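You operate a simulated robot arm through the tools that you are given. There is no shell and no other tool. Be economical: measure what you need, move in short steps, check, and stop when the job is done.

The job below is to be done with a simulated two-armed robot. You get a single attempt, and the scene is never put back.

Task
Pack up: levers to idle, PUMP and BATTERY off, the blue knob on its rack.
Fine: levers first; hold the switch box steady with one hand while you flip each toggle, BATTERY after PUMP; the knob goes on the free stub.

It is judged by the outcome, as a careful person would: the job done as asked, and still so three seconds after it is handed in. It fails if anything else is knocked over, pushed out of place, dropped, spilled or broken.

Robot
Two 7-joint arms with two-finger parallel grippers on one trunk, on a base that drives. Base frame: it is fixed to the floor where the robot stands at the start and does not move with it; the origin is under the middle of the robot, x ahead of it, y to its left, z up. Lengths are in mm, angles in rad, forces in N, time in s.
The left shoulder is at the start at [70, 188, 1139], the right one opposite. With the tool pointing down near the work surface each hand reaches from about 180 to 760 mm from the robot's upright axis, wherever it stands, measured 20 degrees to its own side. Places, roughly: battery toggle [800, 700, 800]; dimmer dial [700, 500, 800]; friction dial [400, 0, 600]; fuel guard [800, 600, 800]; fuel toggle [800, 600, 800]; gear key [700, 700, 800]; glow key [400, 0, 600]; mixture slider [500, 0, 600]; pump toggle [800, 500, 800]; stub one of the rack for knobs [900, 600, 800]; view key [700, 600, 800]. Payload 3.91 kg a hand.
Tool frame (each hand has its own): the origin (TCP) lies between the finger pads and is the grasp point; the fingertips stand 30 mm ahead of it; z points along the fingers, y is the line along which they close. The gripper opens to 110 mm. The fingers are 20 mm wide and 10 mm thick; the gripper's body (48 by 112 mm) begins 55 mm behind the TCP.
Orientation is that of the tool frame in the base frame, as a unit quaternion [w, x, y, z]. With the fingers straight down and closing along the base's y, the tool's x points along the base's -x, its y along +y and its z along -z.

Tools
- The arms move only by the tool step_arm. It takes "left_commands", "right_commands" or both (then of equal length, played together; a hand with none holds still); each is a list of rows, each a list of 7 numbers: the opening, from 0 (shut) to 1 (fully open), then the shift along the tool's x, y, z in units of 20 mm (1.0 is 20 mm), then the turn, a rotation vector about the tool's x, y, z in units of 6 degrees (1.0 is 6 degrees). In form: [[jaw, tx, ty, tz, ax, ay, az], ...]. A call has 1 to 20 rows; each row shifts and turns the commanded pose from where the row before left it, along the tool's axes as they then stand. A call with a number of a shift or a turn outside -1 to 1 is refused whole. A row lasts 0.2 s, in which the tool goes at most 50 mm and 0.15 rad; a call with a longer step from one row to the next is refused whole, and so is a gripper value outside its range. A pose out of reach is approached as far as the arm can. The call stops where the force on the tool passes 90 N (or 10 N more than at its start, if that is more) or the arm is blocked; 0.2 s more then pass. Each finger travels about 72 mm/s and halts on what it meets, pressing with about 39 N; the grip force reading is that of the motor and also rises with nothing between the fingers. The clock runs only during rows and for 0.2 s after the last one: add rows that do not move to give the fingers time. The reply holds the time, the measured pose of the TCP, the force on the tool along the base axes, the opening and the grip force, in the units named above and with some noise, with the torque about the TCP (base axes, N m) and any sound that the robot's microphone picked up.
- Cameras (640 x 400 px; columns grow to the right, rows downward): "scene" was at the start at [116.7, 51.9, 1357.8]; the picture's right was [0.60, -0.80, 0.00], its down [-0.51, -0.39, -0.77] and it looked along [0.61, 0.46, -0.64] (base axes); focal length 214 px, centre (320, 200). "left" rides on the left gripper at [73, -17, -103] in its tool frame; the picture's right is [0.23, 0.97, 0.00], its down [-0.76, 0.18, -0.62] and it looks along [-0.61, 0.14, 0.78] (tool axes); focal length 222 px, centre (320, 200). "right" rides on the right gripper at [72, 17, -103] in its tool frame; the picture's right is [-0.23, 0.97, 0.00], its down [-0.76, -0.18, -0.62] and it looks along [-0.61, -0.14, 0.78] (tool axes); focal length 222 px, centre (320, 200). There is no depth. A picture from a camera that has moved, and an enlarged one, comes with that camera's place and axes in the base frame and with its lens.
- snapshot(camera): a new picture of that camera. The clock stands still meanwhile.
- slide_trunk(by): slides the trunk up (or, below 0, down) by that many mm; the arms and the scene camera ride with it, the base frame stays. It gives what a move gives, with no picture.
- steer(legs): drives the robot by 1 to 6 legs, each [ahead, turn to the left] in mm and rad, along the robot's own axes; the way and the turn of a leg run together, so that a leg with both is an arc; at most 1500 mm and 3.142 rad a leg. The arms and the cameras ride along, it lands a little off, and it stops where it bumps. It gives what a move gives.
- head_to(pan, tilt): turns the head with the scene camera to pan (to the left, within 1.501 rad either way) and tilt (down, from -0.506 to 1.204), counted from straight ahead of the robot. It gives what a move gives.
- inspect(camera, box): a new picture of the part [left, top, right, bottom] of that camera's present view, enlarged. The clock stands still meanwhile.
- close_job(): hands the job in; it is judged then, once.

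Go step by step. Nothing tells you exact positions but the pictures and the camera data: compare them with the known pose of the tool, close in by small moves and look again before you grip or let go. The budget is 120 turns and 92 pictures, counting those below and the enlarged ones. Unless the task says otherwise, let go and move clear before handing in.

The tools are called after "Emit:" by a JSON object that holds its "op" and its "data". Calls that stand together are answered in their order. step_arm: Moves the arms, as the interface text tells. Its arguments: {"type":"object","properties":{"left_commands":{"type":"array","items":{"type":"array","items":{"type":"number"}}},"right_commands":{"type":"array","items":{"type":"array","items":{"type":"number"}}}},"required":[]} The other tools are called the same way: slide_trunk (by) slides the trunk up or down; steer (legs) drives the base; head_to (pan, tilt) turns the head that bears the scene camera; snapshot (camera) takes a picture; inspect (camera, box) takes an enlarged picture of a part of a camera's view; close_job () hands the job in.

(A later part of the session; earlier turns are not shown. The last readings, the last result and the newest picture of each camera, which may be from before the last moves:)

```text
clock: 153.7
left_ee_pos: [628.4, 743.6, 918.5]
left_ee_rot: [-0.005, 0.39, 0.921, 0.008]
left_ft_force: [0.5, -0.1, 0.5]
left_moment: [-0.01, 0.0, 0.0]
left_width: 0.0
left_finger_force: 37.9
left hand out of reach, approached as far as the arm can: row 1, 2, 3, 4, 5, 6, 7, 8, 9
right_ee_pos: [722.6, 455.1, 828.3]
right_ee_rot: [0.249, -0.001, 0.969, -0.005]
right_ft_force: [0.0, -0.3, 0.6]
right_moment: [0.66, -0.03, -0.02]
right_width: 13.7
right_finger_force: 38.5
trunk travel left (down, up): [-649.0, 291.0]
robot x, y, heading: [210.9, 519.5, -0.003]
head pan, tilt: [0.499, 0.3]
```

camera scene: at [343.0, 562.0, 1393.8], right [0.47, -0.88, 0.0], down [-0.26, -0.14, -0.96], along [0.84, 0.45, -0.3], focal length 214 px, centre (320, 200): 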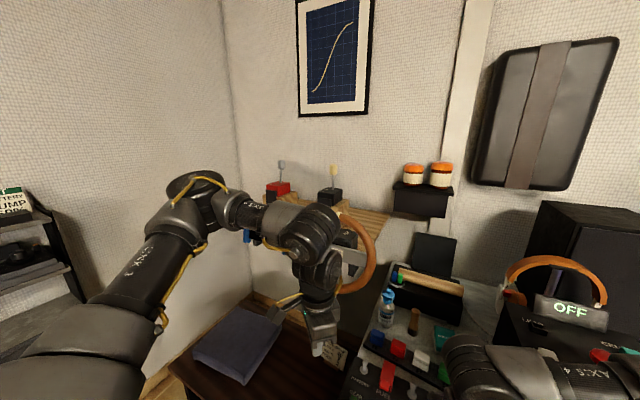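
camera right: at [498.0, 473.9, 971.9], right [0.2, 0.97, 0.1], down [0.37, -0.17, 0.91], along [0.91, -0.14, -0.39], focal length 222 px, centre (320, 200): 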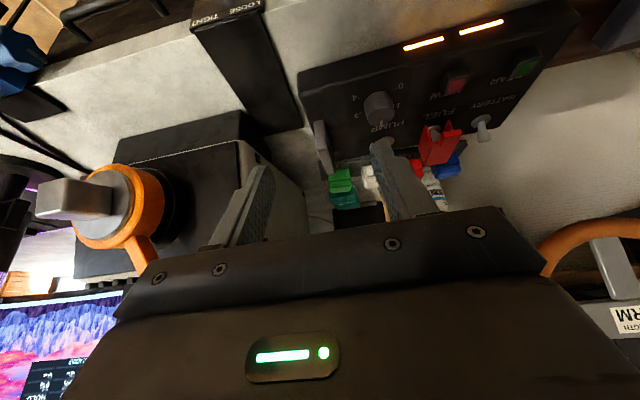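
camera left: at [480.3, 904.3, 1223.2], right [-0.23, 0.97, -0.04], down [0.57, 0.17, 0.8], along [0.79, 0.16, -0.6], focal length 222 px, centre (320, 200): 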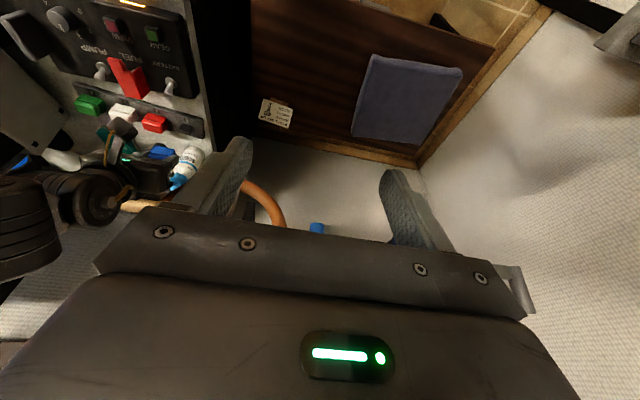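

The arm's wrist needs the mirrored yaw (negative) for the left hand. I'll back out and up, then turn it toward −90°.

Emit:
{"op": "step_arm", "data": {"left_commands": [[0, 0.707, 0.707, -1, 0, 0, 0], [0, 0.707, 0.707, -1, 0, 0, 0], [0, 0.707, 0.707, -1, 0, 0, 0], [0, 0.707, 0.707, -1, 0, 0, 0], [0, 0.707, 0.707, -1, 0, 0, 0], [0, 0, 0, 0, 0, 0, -1], [0, 0, 0, 0, 0, 0, -1], [0, 0, 0, 0, 0, 0, -1], [0, 0, 0, 0, 0, 0, -1], [0, 0, 0, 0, 0, 0, -1], [0, 0, 0, 0, 0, 0, -1], [0, 0, 0, 0, 0, 0, -1], [0, 0, 0, 0, 0, 0, -1], [0, 0, 0, 0, 0, 0, -1], [0, 0, 0, 0, 0, 0, -1], [0, 0, 0, 0, 0, 0, -1], [0, 0, 0, 0, 0, 0, -1], [0, 0, 0, 0, 0, 0, -1], [0, 0, 0, 0, 0, 0, -1], [0, 0, 0, 0, 0, 0, -1]]}}

Emit:
{"op": "step_arm", "data": {"left_commands": [[0, 0, 0, 0, 0, 0, -1], [0, 0, 0, 0, 0, 0, -1], [0, 0, 0, 0, 0, 0, -1], [0, 0, 0, 0, 0, 0, -1], [0, 0, 0, 0, 0, 0, -1], [0, 0, 0, 0, 0, 0, -1], [0, 0, 0, 0, 0, 0, -1], [0, 0, 0, 0, 0, 0, -0.7], [0, 1, 0, 0.5, 0, 0, 0], [0, 1, 0, 0.5, 0, 0, 0], [0, 1, 0, 0.5, 0, 0, 0], [0, 1, 0, 0.5, 0, 0, 0], [0, 1, 0, 0.5, 0, 0, 0]]}}

```text
clock: 157.9
left_ee_pos: [630.1, 843.6, 1020.9]
left_ee_rot: [0.0, -0.044, 0.999, 0.01]
left_ft_force: [0.2, -0.7, -0.6]
left_moment: [-0.03, 0.0, -0.02]
left_width: 0.2
left_finger_force: 37.7
left hand out of reach, approached as far as the arm can: row 14, 15, 16, 17, 18, 19, 20
right_ee_pos: [722.3, 454.3, 827.7]
right_ee_rot: [0.248, -0.002, 0.969, -0.004]
right_ft_force: [-1.0, -0.1, 0.7]
right_moment: [0.61, -0.01, 0.0]
right_width: 13.6
right_finger_force: 39.0
trunk travel left (down, up): [-649.0, 291.0]
robot x, y, heading: [213.0, 518.2, -0.009]
head pan, tilt: [0.499, 0.3]
```

```text
clock: 160.7
left_ee_pos: [619.1, 844.8, 1016.8]
left_ee_rot: [0.0, -0.044, 0.999, 0.011]
left_ft_force: [-0.3, 0.2, 0.0]
left_moment: [0.04, 0.0, 0.0]
left_width: 0.1
left_finger_force: 37.3
left hand out of reach, approached as far as the arm can: row 1, 2, 3, 4, 5, 6, 7, 8, 9, 10, 11, 12, 13
right_ee_pos: [720.8, 453.7, 828.1]
right_ee_rot: [0.249, -0.002, 0.968, -0.003]
right_ft_force: [-1.4, -1.1, 1.2]
right_moment: [0.76, -0.28, 0.22]
right_width: 13.8
right_finger_force: 39.0
trunk travel left (down, up): [-649.0, 291.0]
robot x, y, heading: [213.6, 517.2, -0.006]
head pan, tilt: [0.499, 0.3]
```

Emit:
{"op": "step_arm", "data": {"left_commands": [[0, 0.5, 0, 0, 0, 0, 1], [0, 0.5, 0, 0, 0, 0, 1], [0, 0.5, 0, 0, 0, 0, 1], [0, 0.5, 0, 0, 0, 0, 1], [0, 0, 0, 0, 0, 0, 1], [0, 0, 0, 0, 0, 0, 1], [0, 0, 0, 0, 0, 0, 1], [0, 0, 0, 0, 0, 0, 1], [0, 0, 0, 0, 0, 0, 1], [0, 0, 0, 0, 0, 0, 1], [0, 0, 0, 1, 0, 0, 1], [0, 0, 0, 1, 0, 0, 0], [0, 0, 0, 1, 0, 0, 0], [0, 0, 0, 1, 0, 0, 0], [0, 0, 0, 1, 0, 0, 0], [0, 0, 0, 1, 0, 0, 0], [0, 0, 0, 1, 0, 0, 0], [0, 0, 0, 1, 0, 0, 0]]}}

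Emit:
{"op": "step_arm", "data": {"left_commands": [[0, -0.866, -0.5, 0, 0, 0, 0], [0, -0.866, -0.5, 0, 0, 0, 0], [0, -0.866, -0.5, 0, 0, 0, 0], [0, -0.866, -0.5, 0, 0, 0, 0], [0, -0.866, -0.5, 0, 0, 0, 0], [0, -0.866, -0.5, 0, 0, 0, 0]]}}

```text
clock: 164.5
left_ee_pos: [579.8, 850.9, 852.5]
left_ee_rot: [-0.006, 0.506, 0.862, 0.008]
left_ft_force: [-0.3, 0.1, -0.1]
left_moment: [-0.04, -0.01, -0.01]
left_width: 0.3
left_finger_force: 38.3
right_ee_pos: [722.5, 453.7, 826.9]
right_ee_rot: [0.249, -0.002, 0.969, -0.004]
right_ft_force: [0.2, 0.5, 0.0]
right_moment: [0.48, -0.07, -0.03]
right_width: 13.8
right_finger_force: 39.3
trunk travel left (down, up): [-649.0, 291.0]
robot x, y, heading: [214.4, 518.7, -0.007]
head pan, tilt: [0.499, 0.3]
```

```text
clock: 165.9
left_ee_pos: [580.9, 764.5, 872.3]
left_ee_rot: [-0.006, 0.506, 0.862, 0.008]
left_ft_force: [0.4, -0.6, -0.5]
left_moment: [0.01, -0.02, 0.0]
left_width: 0.0
left_finger_force: 37.6
left hand out of reach, approached as far as the arm can: row 4, 5, 6
right_ee_pos: [722.4, 454.3, 828.1]
right_ee_rot: [0.249, -0.001, 0.969, -0.005]
right_ft_force: [-1.3, 0.0, 1.2]
right_moment: [0.69, -0.01, 0.06]
right_width: 13.6
right_finger_force: 39.1
trunk travel left (down, up): [-649.0, 291.0]
robot x, y, heading: [213.5, 518.7, -0.006]
head pan, tilt: [0.499, 0.3]
```

Emit:
{"op": "step_arm", "data": {"left_commands": [[0, 0.866, 0.5, 0, 0, 0, 1], [0, 0.866, 0.5, 0, 0, 0, 1], [0, 0, 0, 0, 0, 0, 1], [0, 0, 0, 0, 0, 0, 1], [0, 0, 0, 0, 0, 0, 1], [0, 0, 0, 0, 0, 0, 1], [0, 0, 0, 0, 0, 0, 1], [0, 0, 0, 0, 0, 0, 1], [0, 0, 0, 0, 0, 0, 1], [0, 0, 0, 0, 0, 0, 1], [0, 0, 0, 0, 0, 0, 1], [0, 0, 0, 0, 0, 0, 1], [0, 0, 0, 0, 0, 0, 1], [0, 0, 0, 0, 0, 0, 1], [0, 0, 0, 0, 0, 0, 1], [0, 0, 0, 0, 0, 0, 1], [0, 0, 0, 0, 0, 0, 1], [0, 0, 0, 0, 0, 0, 1], [0, 0, 0, 0, 0, 0, 1], [0, 0, 0, 0, 0, 0, 1]]}}

Emit:
{"op": "step_arm", "data": {"left_commands": [[0, 0, 1, 0, 0, 0, 0], [0, 0, 1, 0, 0, 0, 0], [0, 0, 1, 0, 0, 0, 0], [0, 0, 1, 0, 0, 0, 0], [0, 0, 1, 0, 0, 0, 0], [0, 0, 1, 0, 0, 0, 0]]}}

```text
clock: 170.1
left_ee_pos: [582.8, 803.8, 874.1]
left_ee_rot: [-0.011, 1.0, -0.009, 0.0]
left_ft_force: [0.1, 0.7, 0.4]
left_moment: [0.01, -0.01, -0.01]
left_width: 0.0
left_finger_force: 37.5
right_ee_pos: [721.5, 453.7, 827.7]
right_ee_rot: [0.249, -0.001, 0.969, -0.004]
right_ft_force: [-0.3, -0.1, 1.1]
right_moment: [0.62, 0.0, 0.05]
right_width: 13.7
right_finger_force: 39.0
trunk travel left (down, up): [-649.0, 291.0]
robot x, y, heading: [209.7, 518.7, -0.003]
head pan, tilt: [0.499, 0.3]
```

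```text
clock: 171.5
left_ee_pos: [585.1, 749.7, 900.1]
left_ee_rot: [-0.009, 1.0, -0.008, -0.001]
left_ft_force: [0.4, 0.5, -0.2]
left_moment: [0.04, 0.0, 0.0]
left_width: 0.0
left_finger_force: 37.7
left hand out of reach, approached as far as the arm can: row 3, 4, 5, 6
right_ee_pos: [722.0, 454.2, 827.6]
right_ee_rot: [0.248, -0.001, 0.969, -0.005]
right_ft_force: [-0.7, -0.6, 1.2]
right_moment: [0.66, 0.03, 0.06]
right_width: 13.8
right_finger_force: 39.0
trunk travel left (down, up): [-649.0, 291.0]
robot x, y, heading: [209.6, 513.4, -0.003]
head pan, tilt: [0.499, 0.3]
```

The limit doesn't depend on yaw, so I'll lean the left hand instead, with its fingers slanting inward toward −y so the wrist can stay outward. I test that now.

Emit:
{"op": "step_arm", "data": {"left_commands": [[0, 0, -1, 0, 0, 0, -1], [0, 0, -1, 0, 0, 0, -1], [0, 0, 0, 0, 0, 0, -1], [0, 0, 0, 0, 0, 0, -1], [0, 0, 0, 0, 0, 0, -1], [0, 0, 0, 0, 0, 0, -1], [0, 0, 0, 0, 0, 0, -1], [0, 0, 0, 0, 0, 0, -1], [0, 0, 0, 0, 0, 0, -1], [0, 0, 0, 0, 0, 0, -1], [0, 0, 0, 0, 0, 0, -1], [0, 0, 0, 0, 0, 0, -1], [0, 0, 0, 0, 0, 0, -1], [0, 0, 0, 0, 0, 0, -1], [0, 0, 0, 0, 0, 0, -1]]}}

Emit:
{"op": "step_arm", "data": {"left_commands": [[0, 0, 0, 0, 0, -1, 0], [0, 0, 0, 0, 0, -1, 0], [0, 0, 0, 0, 0, -1, 0], [0, 0, 0, 0, 0, -1, 0], [0, 0, 0, 0, 0, -1, 0], [0, 0, 0, 0, 0, -1, 0], [0, -0.8, 0, 0.6, 0, 0, 0], [0, -0.8, 0, 0.6, 0, 0, 0], [0, -0.8, 0, 0.6, 0, 0, 0], [0, -0.8, 0, 0.6, 0, 0, 0], [0, -0.8, 0, 0.6, 0, 0, 0], [0, -0.8, 0, 0.6, 0, 0, 0]]}}

```text
clock: 174.7
left_ee_pos: [583.4, 788.7, 900.9]
left_ee_rot: [-0.009, 0.711, 0.703, 0.007]
left_ft_force: [-0.4, -0.4, 0.9]
left_moment: [-0.01, -0.02, -0.02]
left_width: 0.0
left_finger_force: 37.8
right_ee_pos: [721.8, 455.7, 827.2]
right_ee_rot: [0.249, -0.002, 0.969, -0.004]
right_ft_force: [0.7, 0.6, 0.4]
right_moment: [0.65, -0.01, 0.07]
right_width: 13.8
right_finger_force: 39.0
trunk travel left (down, up): [-649.0, 291.0]
robot x, y, heading: [214.5, 517.2, -0.005]
head pan, tilt: [0.499, 0.3]
```

```text
clock: 177.3
left_ee_pos: [580.0, 668.4, 896.2]
left_ee_rot: [0.21, 0.679, 0.67, -0.213]
left_ft_force: [-0.6, -0.8, -0.2]
left_moment: [-0.01, -0.03, -0.01]
left_width: 0.0
left_finger_force: 37.8
right_ee_pos: [720.8, 453.1, 827.2]
right_ee_rot: [0.249, -0.001, 0.968, -0.004]
right_ft_force: [0.7, 0.0, 1.3]
right_moment: [0.71, -0.07, 0.09]
right_width: 13.7
right_finger_force: 39.1
trunk travel left (down, up): [-649.0, 291.0]
robot x, y, heading: [210.1, 519.9, -0.008]
head pan, tilt: [0.499, 0.3]
```

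Leaning works. I continue in the same way toward the spot behind the PUMP toggle.

Emit:
{"op": "step_arm", "data": {"left_commands": [[0, 0, 0.97, 0, 0, 0, 0], [0, 0, 0.97, 0, 0, 0, 0], [0, 0, 0.97, 0, 0, 0, 0], [0, 0, 0.97, 0, 0, 0, 0], [0, 0, 0.97, 0, 0, 0, 0], [0, 0, 0.97, 0, 0, 0, 0], [0, 0, 0.97, 0, 0, 0, 0], [0, 0, 0.97, 0, 0, 0, 0], [0, 0, 0.97, 0, 0, 0, 0], [0, 0, 0.97, 0, 0, 0, 0], [0, 0, 0.97, 0, 0, 0, 0], [0, -0.81, 0, 0.59, 0, 0, 0], [0, -0.81, 0, 0.59, 0, 0, 0], [0, -0.81, 0, 0.59, 0, 0, 0], [0, -0.81, 0, 0.59, 0, 0, 0], [0, -0.81, 0, 0.59, 0, 0, 0]]}}

```text
clock: 180.7
left_ee_pos: [736.2, 636.0, 943.3]
left_ee_rot: [0.21, 0.68, 0.669, -0.214]
left_ft_force: [0.0, 0.2, 0.1]
left_moment: [-0.04, -0.01, -0.01]
left_width: 0.1
left_finger_force: 37.7
left hand out of reach, approached as far as the arm can: row 9, 10, 11, 12, 13, 14, 15, 16
right_ee_pos: [722.5, 453.8, 827.9]
right_ee_rot: [0.248, -0.001, 0.969, -0.004]
right_ft_force: [0.1, 0.0, 1.8]
right_moment: [0.62, -0.02, 0.01]
right_width: 13.7
right_finger_force: 38.6
trunk travel left (down, up): [-649.0, 291.0]
robot x, y, heading: [212.8, 516.1, -0.008]
head pan, tilt: [0.499, 0.3]
```

Now I see the left arm's usable zone: leaned inward, at x_rel ≲ 520 and further to its own side. So I'll stand about 90 mm further right and slightly nearer, at about [250,430], then regrip the plate with the right hand and work the toggles with the left. I release and retract both hands first.

Emit:
{"op": "step_arm", "data": {"left_commands": [[0, 0, 0, 0, 0, 0, 0], [0, 0, 0, 0, 0, 0, 0], [0, 0, -1, 0, 0, 0, 0], [0, 0, -1, 0, 0, 0, 0], [0, 0, -1, 0, 0, 0, 0], [0, 0, -1, 0, 0, 0, 0], [0, 0, -1, 0, 0, 0, 0], [0, 0, -1, 0, 0, 0, 0], [0, 0, -1, 0, 0, 0, 0], [0, 0, -1, 0, 0, 0, 0], [0, 0, 0, 0, 0, 0, 0]], "right_commands": [[0.45, 0, 0, 0, 0, 0, 0], [0.45, 0, 0, 0, 0, 0, 0], [0.45, 0, 0, -0.5, 0, 0, 0], [0.45, 0, 0, -1, 0, 0, 0], [0.45, 0, 0, -1, 0, 0, 0], [0.45, 0, 0, -1, 0, 0, 0], [0.45, 0, 0, -1, 0, 0, 0], [0.45, 0.87, 0, -0.5, 0, 0, 0], [0.45, 0.87, 0, -0.5, 0, 0, 0], [0.45, 0.87, 0, -0.5, 0, 0, 0], [0.45, 0.87, 0, -0.5, 0, 0, 0]]}}

Emit:
{"op": "steer", "data": {"legs": [[-99, 0], [0, -0.56], [162, 0], [0, 0.565]]}}

Emit:
{"op": "snapshot", "data": {"camera": "right"}}

```text
clock: 183.1
left_ee_pos: [575.9, 638.8, 945.0]
left_ee_rot: [0.21, 0.679, 0.67, -0.214]
left_ft_force: [0.1, 0.1, 0.1]
left_moment: [-0.04, 0.01, 0.01]
left_width: 0.0
left_finger_force: 37.6
right_ee_pos: [598.5, 455.5, 908.7]
right_ee_rot: [0.249, -0.001, 0.969, -0.005]
right_ft_force: [0.3, 0.7, 0.0]
right_moment: [0.02, 0.0, 0.01]
right_width: 49.7
right_finger_force: 0.2
trunk travel left (down, up): [-649.0, 291.0]
robot x, y, heading: [211.3, 516.6, -0.002]
head pan, tilt: [0.499, 0.3]
```

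```text
clock: 187.8
left_ee_pos: [626.7, 442.7, 947.5]
left_ee_rot: [0.179, 0.764, 0.572, -0.236]
left_ft_force: [-0.1, 0.0, -0.8]
left_moment: [0.03, 0.01, -0.02]
left_width: 0.0
left_finger_force: 38.0
right_ee_pos: [594.9, 239.7, 907.3]
right_ee_rot: [0.24, 0.13, 0.959, -0.075]
right_ft_force: [-39.1, -51.5, 33.5]
right_moment: [-0.01, 0.15, 0.46]
right_width: 18.5
right_finger_force: 0.0
trunk travel left (down, up): [-649.0, 291.0]
robot x, y, heading: [250.6, 428.7, -0.298]
head pan, tilt: [0.499, 0.3]
stopped in leg 4: the force on the tool passed its limit at 95 N (the readings are from after the stop); the commanded pose is now the measured one
```

```text
14 pictures are left
camera right: at [493.2, 291.6, 962.3], right [0.47, 0.88, 0.03], down [0.32, -0.2, 0.92], along [0.82, -0.42, -0.38], focal length 222 px, centre (320, 200)
```

right: 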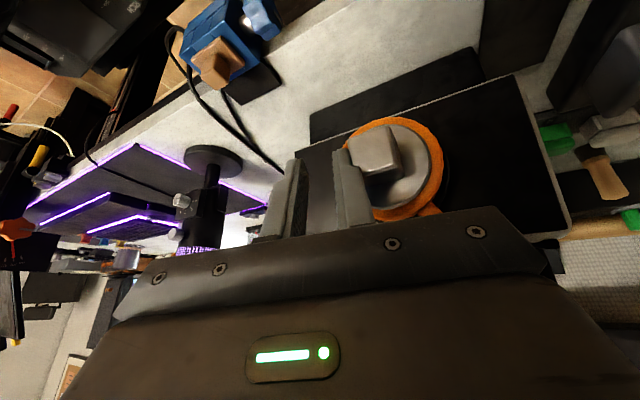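

The right gripper touched the amplifier's big knob during the turn. I back away at once and check whether it was disturbed.

Emit:
{"op": "steer", "data": {"legs": [[0, -0.15], [-120, 0]]}}

Emit:
{"op": "snapshot", "data": {"camera": "right"}}

```text
clock: 189.7
left_ee_pos: [521.0, 444.2, 944.3]
left_ee_rot: [0.16, 0.804, 0.514, -0.253]
left_ft_force: [-0.4, 0.3, -0.9]
left_moment: [0.03, 0.02, 0.02]
left_width: 0.0
left_finger_force: 37.9
right_ee_pos: [460.8, 252.4, 905.0]
right_ee_rot: [0.232, 0.197, 0.949, -0.084]
right_ft_force: [-0.7, 0.2, 0.7]
right_moment: [-0.02, -0.02, -0.02]
right_width: 49.7
right_finger_force: 0.1
trunk travel left (down, up): [-649.0, 291.0]
robot x, y, heading: [139.6, 481.7, -0.438]
head pan, tilt: [0.499, 0.3]
```

```text
13 pictures are left
camera right: at [367.7, 317.3, 961.1], right [0.59, 0.81, 0.04], down [0.29, -0.26, 0.92], along [0.75, -0.53, -0.39], focal length 222 px, centre (320, 200)
```

right: 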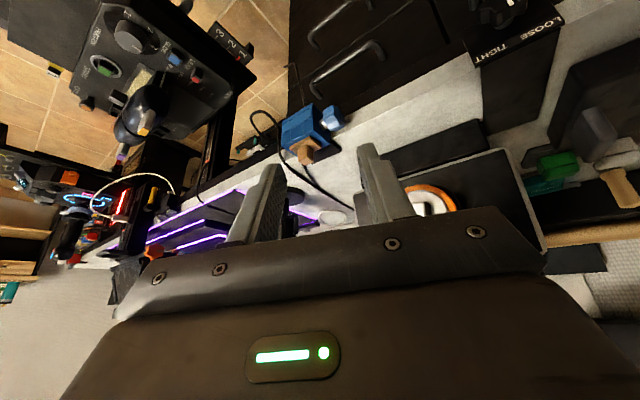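

Emit:
{"op": "step_arm", "data": {"right_commands": [[0.45, -0.5, 0, -0.86, 0, 0, 0], [0.45, -0.5, 0, -0.86, 0, 0, 0], [0.45, -0.5, 0, -0.86, 0, 0, 0], [0.45, -0.5, 0, -0.86, 0, 0, 0], [0.45, -0.5, 0, -0.86, 0, 0, 0]]}}

Emit:
{"op": "steer", "data": {"legs": [[0, 0.438]]}}

Emit:
{"op": "head_to", "data": {"pan": 0.0, "tilt": 0.6}}

Emit:
{"op": "snapshot", "data": {"camera": "scene"}}

```text
clock: 190.9
left_ee_pos: [520.0, 444.3, 945.9]
left_ee_rot: [0.16, 0.804, 0.515, -0.252]
left_ft_force: [-0.1, -0.1, 0.4]
left_moment: [0.0, 0.0, 0.02]
left_width: 0.0
left_finger_force: 37.6
right_ee_pos: [467.6, 257.3, 1006.3]
right_ee_rot: [0.234, 0.197, 0.948, -0.085]
right_ft_force: [-1.3, 0.2, 0.3]
right_moment: [0.02, -0.02, 0.01]
right_width: 49.4
right_finger_force: 0.0
trunk travel left (down, up): [-649.0, 291.0]
robot x, y, heading: [135.1, 484.0, -0.437]
head pan, tilt: [0.499, 0.3]
```

```text
clock: 192.6
left_ee_pos: [501.2, 608.8, 945.2]
left_ee_rot: [0.21, 0.676, 0.674, -0.213]
left_ft_force: [0.3, -0.8, 0.2]
left_moment: [0.0, 0.03, -0.01]
left_width: 0.0
left_finger_force: 38.2
right_ee_pos: [531.2, 414.0, 1005.7]
right_ee_rot: [0.246, -0.01, 0.969, -0.033]
right_ft_force: [-0.1, 0.0, 0.6]
right_moment: [0.01, 0.03, 0.0]
right_width: 49.6
right_finger_force: 0.1
trunk travel left (down, up): [-649.0, 291.0]
robot x, y, heading: [137.2, 483.7, -0.004]
head pan, tilt: [0.499, 0.3]
```

```text
clock: 193.5
left_ee_pos: [502.4, 608.2, 944.7]
left_ee_rot: [0.21, 0.675, 0.674, -0.212]
left_ft_force: [-0.9, -0.8, 0.4]
left_moment: [-0.01, -0.02, -0.01]
left_width: 0.1
left_finger_force: 37.9
right_ee_pos: [531.6, 415.3, 1005.5]
right_ee_rot: [0.246, -0.011, 0.969, -0.033]
right_ft_force: [-0.2, 0.0, -0.3]
right_moment: [-0.01, -0.04, -0.01]
right_width: 49.3
right_finger_force: 0.1
trunk travel left (down, up): [-649.0, 291.0]
robot x, y, heading: [137.1, 483.7, -0.007]
head pan, tilt: [0.0, 0.6]
```

```text
12 pictures are left
camera scene: at [276.0, 482.8, 1366.4], right [0.0, -1.0, 0.0], down [-0.56, 0.0, -0.83], along [0.83, 0.0, -0.56], focal length 214 px, centre (320, 200)
```

scene: 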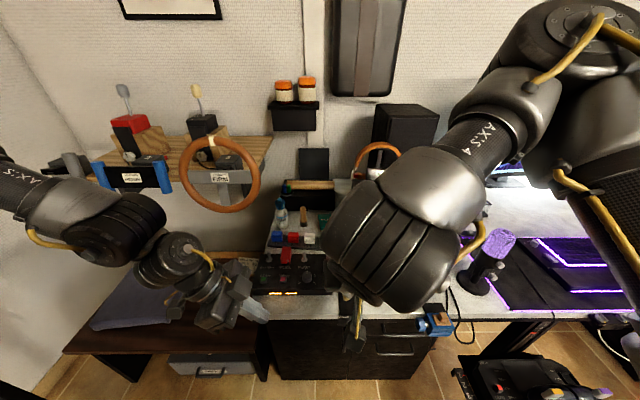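

Emit:
{"op": "steer", "data": {"legs": [[0, -0.44], [125, 0], [0, 0.445]]}}

```text
clock: 197.4
left_ee_pos: [614.9, 551.6, 944.9]
left_ee_rot: [0.209, 0.677, 0.672, -0.213]
left_ft_force: [-0.4, 0.2, 0.5]
left_moment: [0.0, -0.01, 0.0]
left_width: 0.0
left_finger_force: 37.9
right_ee_pos: [642.9, 358.1, 1006.3]
right_ee_rot: [0.245, -0.007, 0.969, -0.033]
right_ft_force: [0.5, 0.4, 0.2]
right_moment: [0.0, 0.02, 0.0]
right_width: 49.4
right_finger_force: 0.0
trunk travel left (down, up): [-649.0, 291.0]
robot x, y, heading: [246.8, 428.7, -0.01]
head pan, tilt: [0.0, 0.6]
```

Emit:
{"op": "step_arm", "data": {"right_commands": [[0.45, 0, 0.965, 0, -0.58, 0, 0.28], [0.45, 0, 0.965, 0, 0, 0, 0], [0.45, 0, 0.965, 0, 0, 0, 0], [0.45, 0, 0.965, 0, 0, 0, 0], [0.45, 0, 0.965, 0, 0, 0, 0], [0.45, 0.13, 0, 0.87, 0, 0, 0], [0.45, 0.13, 0, 0.87, 0, 0, 0], [0.45, 0.13, 0, 0.87, 0, 0, 0], [0.45, 0.13, 0, 0.87, 0, 0, 0], [0.45, 0.13, 0, 0.87, 0, 0, 0], [0.45, 0.13, 0, 0.87, 0, 0, 0]]}}

Emit:
{"op": "snapshot", "data": {"camera": "right"}}

```text
clock: 199.8
left_ee_pos: [614.1, 550.4, 944.9]
left_ee_rot: [0.21, 0.677, 0.673, -0.213]
left_ft_force: [0.8, 0.3, -0.6]
left_moment: [0.03, -0.02, 0.0]
left_width: 0.0
left_finger_force: 38.1
right_ee_pos: [678.7, 455.3, 904.8]
right_ee_rot: [0.247, 0.0, 0.969, -0.001]
right_ft_force: [0.6, -0.2, -0.8]
right_moment: [0.04, 0.04, -0.01]
right_width: 49.4
right_finger_force: 0.1
trunk travel left (down, up): [-649.0, 291.0]
robot x, y, heading: [250.1, 425.0, -0.009]
head pan, tilt: [0.0, 0.6]
```

```text
11 pictures are left
camera right: at [566.5, 471.0, 960.8], right [0.2, 0.97, 0.11], down [0.37, -0.18, 0.91], along [0.91, -0.14, -0.4], focal length 222 px, centre (320, 200)
```

right: 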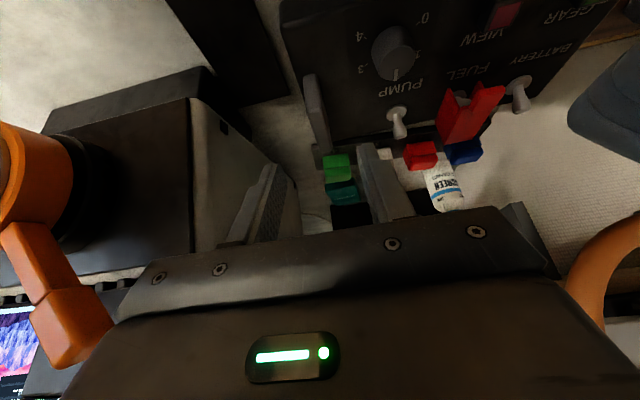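

The plate lines up with the fingers, and the amplifier looks as it did before. I advance and grip.

Emit:
{"op": "step_arm", "data": {"right_commands": [[0.45, 0, 0, 0.9, 0, 0, 0], [0.45, 0, 0, 0.9, 0, 0, 0], [0.45, 0, 0, 0.9, 0, 0, 0], [0.45, 0, 0, 0.9, 0, 0, 0], [0.45, 0, 0.03, 0.75, 0, 0, 0], [0.3, 0, 0, 0, 0, 0, 0], [0.15, 0, 0, 0, 0, 0, 0], [0.1, 0, 0, 0, 0, 0, 0], [0.1, 0, 0, 0, 0, 0, 0]]}}

```text
clock: 201.8
left_ee_pos: [612.1, 551.1, 945.6]
left_ee_rot: [0.21, 0.677, 0.672, -0.213]
left_ft_force: [-0.2, -0.3, 0.0]
left_moment: [0.0, 0.0, 0.02]
left_width: 0.0
left_finger_force: 37.8
right_ee_pos: [720.5, 453.9, 828.7]
right_ee_rot: [0.246, 0.0, 0.969, -0.001]
right_ft_force: [0.6, 0.0, -0.1]
right_moment: [0.06, -0.16, 0.04]
right_width: 13.6
right_finger_force: 39.1
trunk travel left (down, up): [-649.0, 291.0]
robot x, y, heading: [250.1, 427.2, -0.007]
head pan, tilt: [0.0, 0.6]
```

The box is gripped again. I bring the left hand, with fingers slightly open so they straddle the toggle, to a hover above PUMP.

Emit:
{"op": "step_arm", "data": {"left_commands": [[0.35, 0.39, 0.93, 0.165, 0, 0, 0], [0.35, 0.39, 0.93, 0.165, 0, 0, 0], [0.35, 0.39, 0.93, 0.165, 0, 0, 0], [0.35, 0.39, 0.93, 0.165, 0, 0, 0], [0.35, 0.39, 0.93, 0.165, 0, 0, 0], [0.35, 0.39, 0.93, 0.165, 0, 0, 0], [0.35, 0.39, 0.93, 0.165, 0, 0, 0], [0.35, 0.39, 0.93, 0.165, 0, 0, 0]]}}

Emit:
{"op": "snapshot", "data": {"camera": "left"}}

```text
clock: 203.6
left_ee_pos: [763.9, 586.2, 886.6]
left_ee_rot: [0.209, 0.677, 0.672, -0.214]
left_ft_force: [0.0, 1.2, 0.4]
left_moment: [0.01, -0.02, 0.07]
left_width: 38.2
left_finger_force: 0.0
right_ee_pos: [721.0, 455.2, 829.3]
right_ee_rot: [0.246, 0.0, 0.969, -0.001]
right_ft_force: [0.1, 1.1, -0.8]
right_moment: [0.03, -0.07, -0.03]
right_width: 13.9
right_finger_force: 39.0
trunk travel left (down, up): [-649.0, 291.0]
robot x, y, heading: [253.1, 429.0, -0.007]
head pan, tilt: [0.0, 0.6]
```

```text
10 pictures are left
camera left: at [747.6, 703.8, 929.4], right [0.97, 0.18, -0.13], down [0.18, -0.27, 0.95], along [0.13, -0.95, -0.3], focal length 222 px, centre (320, 200)
```

left: 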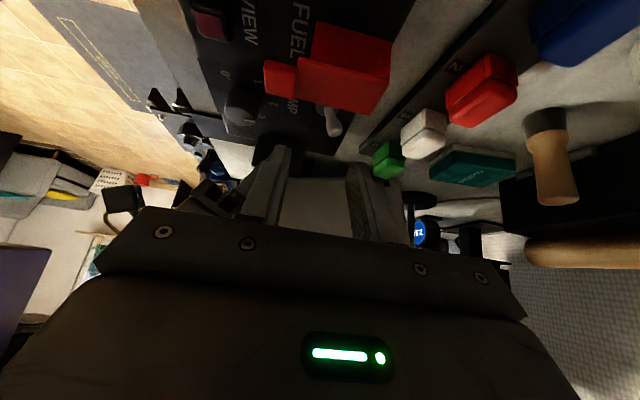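

Emit:
{"op": "step_arm", "data": {"left_commands": [[0.4, 0.07, 0.3, 0.85, 0, 0, 0], [0.4, 0.07, 0.3, 0.85, 0, 0, 0], [0.4, 0.07, 0, 0.85, 0, 0, 0], [0.4, 0.07, 0, 0.7, 0, 0, 0]]}}

Emit:
{"op": "inspect", "data": {"camera": "left", "box": [220, 60, 440, 220]}}

```text
clock: 204.6
left_ee_pos: [754.1, 584.9, 872.3]
left_ee_rot: [0.211, 0.677, 0.672, -0.214]
left_ft_force: [0.4, 0.1, -0.5]
left_moment: [0.04, 0.01, 0.01]
left_width: 43.8
left_finger_force: 0.0
left hand out of reach, approached as far as the arm can: row 1, 2, 3, 4
right_ee_pos: [720.1, 453.5, 828.6]
right_ee_rot: [0.246, 0.0, 0.969, -0.001]
right_ft_force: [-0.8, 0.0, -0.7]
right_moment: [0.06, -0.01, 0.03]
right_width: 13.9
right_finger_force: 39.2
trunk travel left (down, up): [-649.0, 291.0]
robot x, y, heading: [250.4, 429.6, -0.01]
head pan, tilt: [0.0, 0.6]
```

```text
2.50 times, centred on (330, 140) of left
camera zoom: at [737.7, 703.3, 915.0], right [0.97, 0.18, -0.13], down [0.18, -0.27, 0.95], along [0.14, -0.95, -0.3], focal length 555 px, centre (295, 350)
```

zoom: 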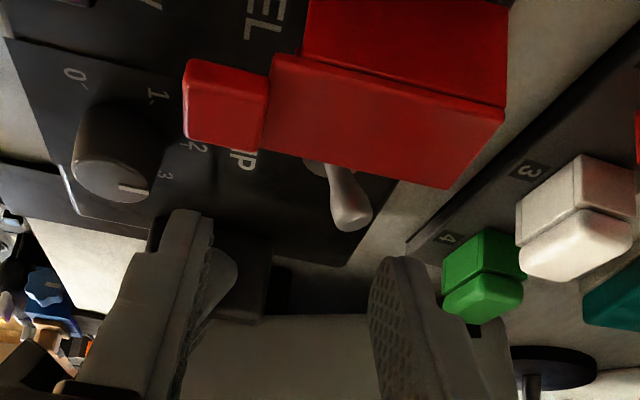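

It is just out of reach, by about 25 mm. I'll shut the fingers and pitch the left hand forward about 24°, which draws its wrist nearer, then check the reach.

Emit:
{"op": "step_arm", "data": {"left_commands": [[0, 0, 0, -0.5, 0, 0, 0], [0, 0, 0, 0, -0.82, 0, 0.57], [0, 0, 0, 0, -0.82, 0, 0.57], [0, 0, 0, 0, -0.82, 0, 0.57], [0, 0, 0, 0, -0.82, 0, 0.57]]}}

```text
clock: 205.8
left_ee_pos: [753.0, 590.8, 880.1]
left_ee_rot: [0.347, 0.705, 0.614, -0.068]
left_ft_force: [0.0, 0.1, -0.3]
left_moment: [-0.01, 0.03, -0.02]
left_width: 0.0
left_finger_force: 37.6
right_ee_pos: [720.5, 454.6, 830.8]
right_ee_rot: [0.246, 0.001, 0.969, -0.001]
right_ft_force: [-0.1, 0.1, 0.0]
right_moment: [0.03, 0.04, 0.02]
right_width: 13.7
right_finger_force: 39.3
trunk travel left (down, up): [-649.0, 291.0]
robot x, y, heading: [255.0, 428.9, -0.01]
head pan, tilt: [0.0, 0.6]
```

The pitch is reachable, but the palm would pass too close over the red guard. I make the hand steeper (less sideways lean) and check that it is still reachable.

Emit:
{"op": "step_arm", "data": {"left_commands": [[0, 0, 0, -0.6, 0, 0, 0], [0, 0, 0, 0, 0.237, 0.913, 0.33], [0, 0, 0, 0, 0.237, 0.913, 0.33], [0, 0, 0, 0, 0.237, 0.913, 0.33]]}}

```text
clock: 206.8
left_ee_pos: [749.7, 597.9, 889.0]
left_ee_rot: [0.232, 0.752, 0.617, 0.029]
left_ft_force: [0.5, -0.5, 0.0]
left_moment: [0.0, 0.02, 0.0]
left_width: 0.0
left_finger_force: 37.6
right_ee_pos: [720.9, 453.1, 829.2]
right_ee_rot: [0.247, 0.0, 0.969, -0.001]
right_ft_force: [-1.5, 0.9, 0.6]
right_moment: [0.3, -0.17, 0.14]
right_width: 13.7
right_finger_force: 38.9
trunk travel left (down, up): [-649.0, 291.0]
robot x, y, heading: [248.9, 428.3, -0.012]
head pan, tilt: [0.0, 0.6]
```

Emit:
{"op": "step_arm", "data": {"left_commands": [[0, -0.715, 0.5, 0, 0, 0, 0], [0, -0.715, 0.5, 0, 0, 0, 0], [0, 0, 0, 0.86, 0, 0, 0], [0, 0, 0, 0.86, 0, 0, 0], [0, 0, 0, 0.86, 0, 0, 0]]}}

Emit:
{"op": "inspect", "data": {"camera": "left", "box": [220, 60, 440, 220]}}

```text
clock: 208.0
left_ee_pos: [766.5, 597.8, 884.3]
left_ee_rot: [0.231, 0.752, 0.617, 0.027]
left_ft_force: [-0.4, 0.2, 0.6]
left_moment: [0.02, -0.01, 0.01]
left_width: 0.0
left_finger_force: 37.7
left hand out of reach, approached as far as the arm can: row 1, 2, 3, 4, 5
right_ee_pos: [720.3, 453.0, 830.4]
right_ee_rot: [0.246, 0.001, 0.969, 0.0]
right_ft_force: [0.1, 0.2, -0.2]
right_moment: [0.06, -0.04, 0.07]
right_width: 13.5
right_finger_force: 39.2
trunk travel left (down, up): [-649.0, 291.0]
robot x, y, heading: [250.5, 428.8, -0.004]
head pan, tilt: [0.0, 0.6]
```

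```text
2.50 times, centred on (330, 140) of left
camera zoom: at [734.8, 700.4, 952.1], right [0.94, 0.09, 0.32], down [-0.22, -0.54, 0.81], along [0.24, -0.84, -0.49], focal length 555 px, centre (295, 350)
```

zoom: 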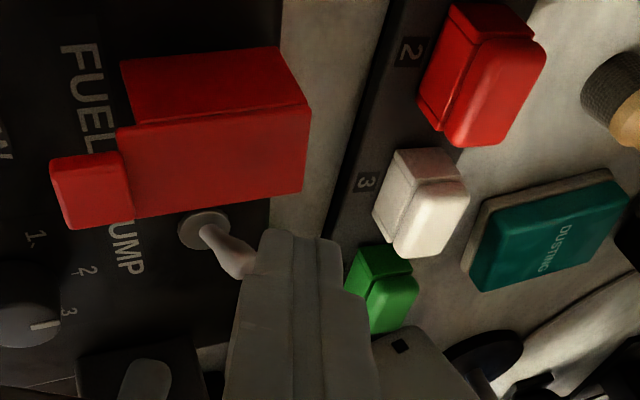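

The left hand still needs slightly more room on its own side. I'll shift the robot about 45 mm right, with the right hand raised well above the amplifier this time, then regrip at the known plate position.

Emit:
{"op": "step_arm", "data": {"left_commands": [[0, -0.243, 0.385, -0.892, 0, 0, 0], [0, -0.243, 0.385, -0.892, 0, 0, 0], [0, -0.237, -0.915, -0.33, 0, 0, 0], [0, -0.237, -0.915, -0.33, 0, 0, 0], [0, -0.237, -0.915, -0.33, 0, 0, 0], [0, -0.237, -0.915, -0.33, 0, 0, 0], [0, -0.237, -0.915, -0.33, 0, 0, 0], [0, -0.237, -0.915, -0.33, 0, 0, 0], [0, 0, 0, 0, 0.941, -0.133, -0.313], [0, 0, 0, 0, 0.941, -0.133, -0.313], [0, 0, 0, 0, -0.237, -0.915, -0.33], [0, 0, 0, 0, -0.12, -0.46, -0.16]], "right_commands": [[0.45, 0, 0, 0, 0, 0, 0], [0.45, 0, 0, 0, 0, 0, 0], [0.45, 0, 0, -0.5, 0, 0, 0], [0.45, 0, 0, -1, 0, 0, 0], [0.45, 0, 0, -1, 0, 0, 0], [0.45, 0, 0, -1, 0, 0, 0], [0.45, 0, 0, -1, 0, 0, 0], [0.45, -0.48, 0, -0.87, 0, 0, 0], [0.45, -0.48, 0, -0.87, 0, 0, 0], [0.45, -0.48, 0, -0.87, 0, 0, 0], [0.45, -0.48, 0, -0.87, 0, 0, 0], [0.45, -0.48, 0, -0.87, 0, 0, 0]]}}

Emit:
{"op": "steer", "data": {"legs": [[-60, 0], [0, -0.633], [74, 0], [0, 0.637]]}}

```text
clock: 210.6
left_ee_pos: [661.3, 598.8, 924.4]
left_ee_rot: [0.224, 0.726, 0.643, -0.097]
left_ft_force: [0.7, 0.2, -1.1]
left_moment: [-0.03, 0.03, 0.03]
left_width: 0.0
left_finger_force: 37.4
left hand out of reach, approached as far as the arm can: row 8
right_ee_pos: [677.1, 455.4, 1008.7]
right_ee_rot: [0.246, 0.0, 0.969, -0.001]
right_ft_force: [-0.5, -0.2, 0.6]
right_moment: [0.0, -0.01, 0.01]
right_width: 49.6
right_finger_force: 0.0
trunk travel left (down, up): [-649.0, 291.0]
robot x, y, heading: [255.1, 427.7, -0.009]
head pan, tilt: [0.0, 0.6]
```

```text
clock: 213.8
left_ee_pos: [635.3, 304.4, 934.1]
left_ee_rot: [0.192, 0.892, 0.372, -0.173]
left_ft_force: [-14.9, 31.0, 62.5]
left_moment: [-0.25, -1.91, 0.76]
left_width: 0.0
left_finger_force: 37.9
right_ee_pos: [570.3, 184.7, 1011.3]
right_ee_rot: [0.237, 0.3, 0.921, -0.078]
right_ft_force: [0.7, 0.1, -0.1]
right_moment: [0.01, 0.01, 0.01]
right_width: 49.3
right_finger_force: 0.1
trunk travel left (down, up): [-649.0, 291.0]
robot x, y, heading: [216.6, 412.6, -0.635]
head pan, tilt: [0.0, 0.6]
stopped in leg 3: the force on the tool passed its limit at 97 N (the readings are from after the stop); the commanded pose is now the measured one
```

The left fingers touched the amplifier's lever. I reverse at once and raise the left hand.

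Emit:
{"op": "steer", "data": {"legs": [[-60, 0]]}}

Emit:
{"op": "step_arm", "data": {"left_commands": [[0, 0, 0, -1, 0, 0, 0], [0, 0, 0, -1, 0, 0, 0], [0, 0, 0, -1, 0, 0, 0], [0, 0, 0, -1, 0, 0, 0]]}}

Emit:
{"op": "inspect", "data": {"camera": "right", "box": [200, 60, 640, 240]}}

```text
clock: 214.7
left_ee_pos: [597.3, 342.8, 925.6]
left_ee_rot: [0.186, 0.89, 0.378, -0.174]
left_ft_force: [-0.3, 0.3, -0.2]
left_moment: [-0.02, 0.05, 0.01]
left_width: 0.1
left_finger_force: 37.7
right_ee_pos: [531.9, 221.2, 1007.6]
right_ee_rot: [0.232, 0.3, 0.922, -0.079]
right_ft_force: [0.2, 0.9, -0.6]
right_moment: [-0.07, 0.03, -0.03]
right_width: 49.7
right_finger_force: 0.0
trunk travel left (down, up): [-649.0, 291.0]
robot x, y, heading: [167.5, 449.2, -0.636]
head pan, tilt: [0.0, 0.6]
```

```text
clock: 215.7
left_ee_pos: [606.1, 377.0, 998.2]
left_ee_rot: [0.186, 0.891, 0.377, -0.172]
left_ft_force: [0.6, 0.5, -0.6]
left_moment: [0.01, -0.02, -0.04]
left_width: 0.0
left_finger_force: 37.8
right_ee_pos: [527.9, 217.5, 1007.7]
right_ee_rot: [0.233, 0.301, 0.922, -0.078]
right_ft_force: [-0.2, 0.5, -0.6]
right_moment: [0.0, -0.04, 0.01]
right_width: 49.3
right_finger_force: 0.0
trunk travel left (down, up): [-649.0, 291.0]
robot x, y, heading: [166.9, 448.3, -0.637]
head pan, tilt: [0.0, 0.6]
```

```text
1.45 times, centred on (420, 150) of right
camera zoom: at [447.6, 297.9, 1064.3], right [0.74, 0.67, 0.11], down [0.2, -0.36, 0.91], along [0.65, -0.65, -0.4], focal length 323 px, centre (174, 273)
```

zoom: 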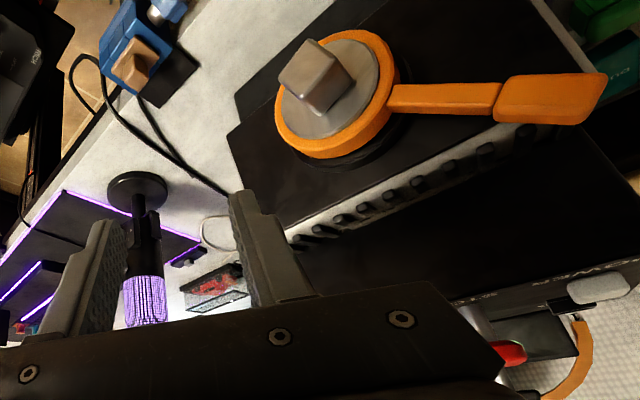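

The amplifier's orange lever seems to have rotated somewhat. I'll note that and correct it afterwards. I raise the left hand well clear and then complete the drive.

Emit:
{"op": "step_arm", "data": {"left_commands": [[0, 0, 0, -1, 0, 0, 0], [0, 0, 0, -1, 0, 0, 0], [0, 0, 0, -1, 0, 0, 0], [0, 0, 0, -1, 0, 0, 0], [0, 0, 0, -0.5, 0, 0, 0]], "right_commands": [[0.45, -0.48, 0, -0.87, 0, 0, 0], [0.45, -0.48, 0, -0.87, 0, 0, 0], [0.45, 0, 0, 0, 0, 0, 0], [0.45, 0, 0, 0, 0, 0, 0], [0.45, 0, 0, 0, 0, 0, 0]]}}

Emit:
{"op": "steer", "data": {"legs": [[104, 0], [0, 0.637]]}}

```text
clock: 216.9
left_ee_pos: [620.8, 418.9, 1078.0]
left_ee_rot: [0.184, 0.891, 0.377, -0.171]
left_ft_force: [0.0, 0.5, 0.7]
left_moment: [-0.01, 0.01, -0.02]
left_width: 0.3
left_finger_force: 37.7
right_ee_pos: [528.3, 220.6, 1048.1]
right_ee_rot: [0.234, 0.3, 0.921, -0.077]
right_ft_force: [0.0, -0.1, 0.1]
right_moment: [0.01, 0.01, -0.01]
right_width: 49.5
right_finger_force: 0.0
trunk travel left (down, up): [-649.0, 291.0]
robot x, y, heading: [167.2, 448.3, -0.636]
head pan, tilt: [0.0, 0.6]
```

```text
clock: 219.8
left_ee_pos: [635.4, 628.5, 1078.4]
left_ee_rot: [0.229, 0.729, 0.636, -0.105]
left_ft_force: [-0.3, 0.4, -0.3]
left_moment: [-0.02, 0.03, 0.0]
left_width: 0.0
left_finger_force: 37.1
right_ee_pos: [678.1, 411.6, 1047.2]
right_ee_rot: [0.247, 0.0, 0.969, -0.001]
right_ft_force: [-0.8, -0.3, 0.1]
right_moment: [0.01, -0.02, 0.02]
right_width: 49.3
right_finger_force: 0.1
trunk travel left (down, up): [-649.0, 291.0]
robot x, y, heading: [250.8, 383.1, -0.008]
head pan, tilt: [0.0, 0.6]
```

Now I regrip the plate with the right hand at the known position, while the left hand comes to a hover behind and above the PUMP toggle.

Emit:
{"op": "step_arm", "data": {"right_commands": [[0.45, 0, 0.72, 0, 0, 0, 0], [0.45, 0, 0.72, 0, 0, 0, 0], [0.45, 0, 0.71, 0, 0, 0, 0], [0.45, 0.487, 0, 0.89, 0, 0, 0], [0.45, 0.487, 0, 0.89, 0, 0, 0], [0.45, 0.487, 0, 0.89, 0, 0, 0], [0.45, 0.487, 0, 0.89, 0, 0, 0], [0.45, 0.487, 0, 0.89, 0, 0, 0], [0.45, 0.487, 0, 0.89, 0, 0, 0], [0.45, 0.487, 0, 0.89, 0, 0, 0], [0.45, 0, 0, 0.875, 0, 0, 0], [0.45, 0, 0, 0.875, 0, 0, 0], [0.45, 0, 0, 0.875, 0, 0, 0], [0.45, 0, 0, 0.875, 0, 0, 0], [0.45, 0, 0, 0.875, 0, 0, 0]], "left_commands": [[0, 0.243, 0.393, 0.75, 0, 0, 0], [0, 0.243, 0.393, 0.75, 0, 0, 0], [0, 0.243, 0.393, 0.75, 0, 0, 0], [0, 0.243, 0.393, 0.75, 0, 0, 0], [0, 0.243, 0.393, 0.75, 0, 0, 0], [0, 0.243, 0.393, 0.75, 0, 0, 0], [0, 0.243, 0.393, 0.75, 0, 0, 0], [0, 0.243, 0.393, 0.75, 0, 0, 0], [0, 0.243, 0.393, 0.75, 0, 0, 0], [0, 0.243, 0.393, 0.75, 0, 0, 0], [0, 0.243, 0.393, 0.75, 0, 0, 0], [0, 0.243, 0.393, 0.75, 0, 0, 0], [0, 0.243, 0.393, 0.75, 0, 0, 0], [0, 0.243, 0.393, 0.75, 0, 0, 0], [0, 0, 0, 0, 0, 0, 0]]}}

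Emit:
{"op": "snapshot", "data": {"camera": "left"}}

```text
clock: 223.0
left_ee_pos: [782.0, 579.7, 885.7]
left_ee_rot: [0.229, 0.729, 0.636, -0.106]
left_ft_force: [0.2, 0.1, -0.2]
left_moment: [-0.02, 0.01, 0.0]
left_width: 0.0
left_finger_force: 37.9
right_ee_pos: [720.2, 455.0, 829.6]
right_ee_rot: [0.246, 0.0, 0.969, -0.001]
right_ft_force: [-0.2, 0.1, 0.4]
right_moment: [-0.02, 0.0, 0.02]
right_width: 49.6
right_finger_force: 0.0
trunk travel left (down, up): [-649.0, 291.0]
robot x, y, heading: [249.0, 382.8, -0.009]
head pan, tilt: [0.0, 0.6]
```

```text
6 pictures are left
camera left: at [764.8, 692.2, 940.6], right [0.99, 0.11, 0.09], down [-0.04, -0.39, 0.92], along [0.14, -0.91, -0.38], focal length 222 px, centre (320, 200)
```

left: 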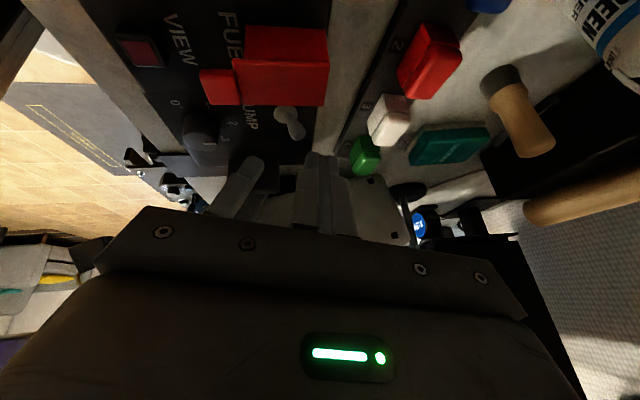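

Emit:
{"op": "step_arm", "data": {"right_commands": [[0.3, 0, 0, 0, 0, 0, 0], [0.15, 0, 0, 0, 0, 0, 0], [0.1, 0, 0, 0, 0, 0, 0], [0.1, 0, 0, 0, 0, 0, 0], [0.1, 0, 0, 0, 0, 0, 0], [0.1, 0, 0, 0, 0, 0, 0], [0.1, 0, 0, 0, 0, 0, 0], [0.1, 0, 0, 0, 0, 0, 0]], "left_commands": [[0, 0, 0, 0, 0, 0, 0], [0, 0, 0, 0, 0, 0, 0], [0, 0, 0, 0, 0, 0, 0], [0, 0, 0, 0, 0, 0, 0], [0, 0.02, 0.05, 0.87, 0, 0, 0], [0, 0.02, 0.05, 0.87, 0, 0, 0], [0, 0.02, 0, 0.87, 0, 0, 0], [0, 0, 0, 0.87, 0, 0, 0]]}}

```text
clock: 224.8
left_ee_pos: [781.4, 570.0, 854.1]
left_ee_rot: [0.228, 0.73, 0.636, -0.105]
left_ft_force: [-0.1, -0.1, -0.7]
left_moment: [-0.01, 0.01, 0.01]
left_width: 0.0
left_finger_force: 38.6
left hand out of reach, approached as far as the arm can: row 6, 7, 8
right_ee_pos: [720.7, 454.0, 828.0]
right_ee_rot: [0.246, 0.001, 0.969, -0.001]
right_ft_force: [0.0, 0.0, -0.2]
right_moment: [0.12, -0.02, 0.03]
right_width: 13.6
right_finger_force: 39.2
trunk travel left (down, up): [-649.0, 291.0]
robot x, y, heading: [250.0, 382.5, -0.014]
head pan, tilt: [0.0, 0.6]
```

Still about 30 mm short. I back off a little, pitch a bit more forward, and turn the palm so that it clears the red guard.

Emit:
{"op": "step_arm", "data": {"left_commands": [[0, 0, 0, -0.9, 0, 0, 0], [0, 0, 0, -0.9, -0.879, 0.085, 0.467], [0, 0, 0, 0, -0.879, 0.085, 0.467], [0, 0, 0, 0, 0, 0, -1], [0, 0, 0, 0, 0, 0, -1], [0, 0, 0, 0, 0, 0, -1], [0, 0, 0, 0, 0, 0, -1], [0, 0, 0, 0, 0, 0, -1], [0, 0, 0, 0, 0, 0, -1], [0, 0, 0, 0, 0, 0, -1], [0, 0, 0, 0, 0, 0, -1], [0, 0, 0, 0, 0, 0, -1], [0, 0, 0, 0, 0, 0, -1], [0, 0, 0, 0, 0, 0, -1]]}}

```text
clock: 227.8
left_ee_pos: [777.1, 586.4, 884.2]
left_ee_rot: [0.23, 0.286, 0.912, -0.185]
left_ft_force: [0.4, 0.8, -0.2]
left_moment: [-0.02, -0.02, 0.01]
left_width: 0.1
left_finger_force: 37.4
right_ee_pos: [721.3, 456.4, 829.2]
right_ee_rot: [0.247, 0.0, 0.969, -0.001]
right_ft_force: [-0.4, 0.2, 0.3]
right_moment: [0.15, -0.01, 0.05]
right_width: 14.0
right_finger_force: 38.9
trunk travel left (down, up): [-649.0, 291.0]
robot x, y, heading: [251.3, 384.6, -0.013]
head pan, tilt: [0.0, 0.6]
```

Emit:
{"op": "step_arm", "data": {"left_commands": [[0, 0.26, -0.52, 0, 0, 0, 0], [0, 0, 0, 0.885, 0, 0, 0], [0, 0, 0, 0.885, 0, 0, 0], [0, 0, 0, 0.885, 0, 0, 0], [0, 0, 0, 0.885, 0, 0, 0]]}}

Emit:
{"op": "inspect", "data": {"camera": "left", "box": [220, 40, 460, 215]}}

```text
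clock: 229.0
left_ee_pos: [781.7, 566.2, 848.9]
left_ee_rot: [0.23, 0.287, 0.911, -0.185]
left_ft_force: [0.0, 0.6, -0.6]
left_moment: [-0.01, 0.01, 0.05]
left_width: 0.0
left_finger_force: 37.6
left hand out of reach, approached as far as the arm can: row 4, 5
right_ee_pos: [720.4, 454.3, 828.5]
right_ee_rot: [0.245, 0.0, 0.969, 0.0]
right_ft_force: [-0.8, 0.4, -0.3]
right_moment: [0.09, -0.02, 0.03]
right_width: 13.6
right_finger_force: 38.9
trunk travel left (down, up): [-649.0, 291.0]
robot x, y, heading: [253.7, 380.4, -0.01]
head pan, tilt: [0.0, 0.6]
```

```text
2.29 times, centred on (340, 128) of left
camera zoom: at [685.6, 631.8, 898.3], right [0.43, 0.85, -0.32], down [0.47, 0.1, 0.88], along [0.77, -0.52, -0.35], focal length 508 px, centre (274, 366)
```

zoom: 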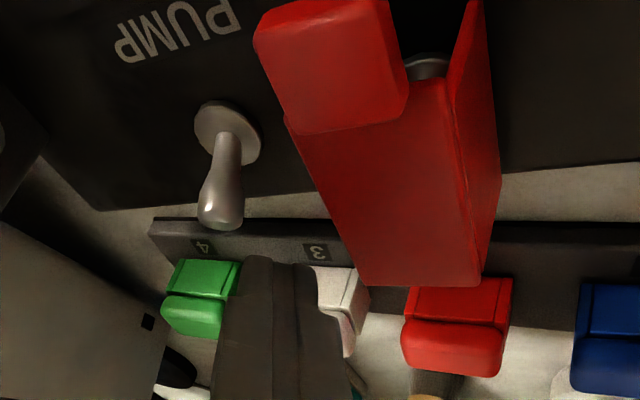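

Emit:
{"op": "step_arm", "data": {"left_commands": [[0, 0, 0, -0.2, 0.732, -0.607, -0.314], [0, 0, 0, 0, 0.42, -0.35, -0.18], [0, 0.135, 0.05, 0.88, 0, 0, 0], [0, 0.135, 0.05, 0.88, 0, 0, 0]]}}

```text
clock: 230.0
left_ee_pos: [780.1, 565.7, 847.6]
left_ee_rot: [0.253, 0.267, 0.893, -0.26]
left_ft_force: [-0.5, -0.5, 0.8]
left_moment: [-0.03, 0.01, -0.02]
left_width: 0.0
left_finger_force: 37.1
left hand out of reach, approached as far as the arm can: row 3, 4
right_ee_pos: [720.6, 454.2, 828.2]
right_ee_rot: [0.246, 0.0, 0.969, -0.001]
right_ft_force: [-1.0, 0.2, -0.1]
right_moment: [0.13, -0.06, 0.05]
right_width: 13.9
right_finger_force: 39.1
trunk travel left (down, up): [-649.0, 291.0]
robot x, y, heading: [254.8, 384.4, -0.013]
head pan, tilt: [0.0, 0.6]
```

I have to economise, so I'm changing the split. The right hand reaches the toggle zone well and the left reaches the box's left end well. I'll release and move to y≈580, hold the box down with the left hand on its top-left, and flip both toggles with the right.

Emit:
{"op": "step_arm", "data": {"left_commands": [[0, 0, 0, -1, 0, 0, 0], [0, 0, 0, -1, 0, 0, 0], [0, 0, 0, -1, 0, 0, 0], [0, 0, 0, -1, 0, 0, 0], [0, 0.73, -0.608, -0.313, 0, 0, 0], [0, 0.73, -0.608, -0.313, 0, 0, 0], [0, 0.73, -0.608, -0.313, 0, 0, 0], [0, 0.73, -0.608, -0.313, 0, 0, 0], [0, 0.73, -0.608, -0.313, 0, 0, 0], [0, 0, 0, 0, 0.345, 0.722, -0.6], [0, 0, 0, 0, 0.345, 0.722, -0.6], [0, 0, 0, 0, 0.345, 0.722, -0.6], [0, 0, 0, -1, 0, 0, 0], [0, 0, 0, -1, 0, 0, 0], [0, 0, 0, -1, 0, 0, 0]], "right_commands": [[0.45, 0, 0, 0, 0, 0, 0], [0.45, 0, 0, 0, 0, 0, 0], [0.45, 0, 0, -0.5, 0, 0, 0], [0.45, 0, 0, -1, 0, 0, 0], [0.45, 0, 0, -1, 0, 0, 0], [0.45, 0, 0, -1, 0, 0, 0], [0.45, 0, 0, -1, 0, 0, 0], [0.45, -0.48, 0, -0.87, 0, 0, 0], [0.45, -0.48, 0, -0.87, 0, 0, 0], [0.45, -0.48, 0, -0.87, 0, 0, 0], [0.45, -0.48, 0, -0.87, 0, 0, 0], [0.45, -0.48, 0, -0.87, 0, 0, 0], [0.45, 0, 0, 0, 0, 0, 0], [0.45, 0, 0, 0, 0, 0, 0], [0, 0, 0, 0, 0, 0, 0]]}}

Emit:
{"op": "steer", "data": {"legs": [[-99, 0], [0, 1.1], [220, 0], [0, -1.09]]}}

```text
clock: 233.2
left_ee_pos: [649.3, 650.5, 953.6]
left_ee_rot: [0.111, 0.224, 0.922, -0.297]
left_ft_force: [-0.3, -0.9, 0.1]
left_moment: [0.02, 0.0, -0.01]
left_width: 0.0
left_finger_force: 37.6
right_ee_pos: [677.7, 455.2, 1007.9]
right_ee_rot: [0.246, 0.0, 0.969, -0.001]
right_ft_force: [-1.1, 0.0, -0.4]
right_moment: [0.0, 0.03, 0.02]
right_width: 0.0
right_finger_force: 6.1
trunk travel left (down, up): [-649.0, 291.0]
robot x, y, heading: [251.0, 386.9, -0.011]
head pan, tilt: [0.0, 0.6]
```

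```text
clock: 241.1
left_ee_pos: [648.9, 848.0, 954.3]
left_ee_rot: [0.114, 0.217, 0.923, -0.296]
left_ft_force: [0.3, -0.3, 0.2]
left_moment: [0.03, -0.02, -0.02]
left_width: 0.2
left_finger_force: 37.7
right_ee_pos: [679.0, 653.2, 1008.0]
right_ee_rot: [0.247, -0.006, 0.969, 0.001]
right_ft_force: [-0.3, -0.1, 0.8]
right_moment: [-0.01, 0.04, 0.01]
right_width: 0.0
right_finger_force: 38.1
trunk travel left (down, up): [-649.0, 291.0]
robot x, y, heading: [253.8, 580.0, -0.002]
head pan, tilt: [0.0, 0.6]
```

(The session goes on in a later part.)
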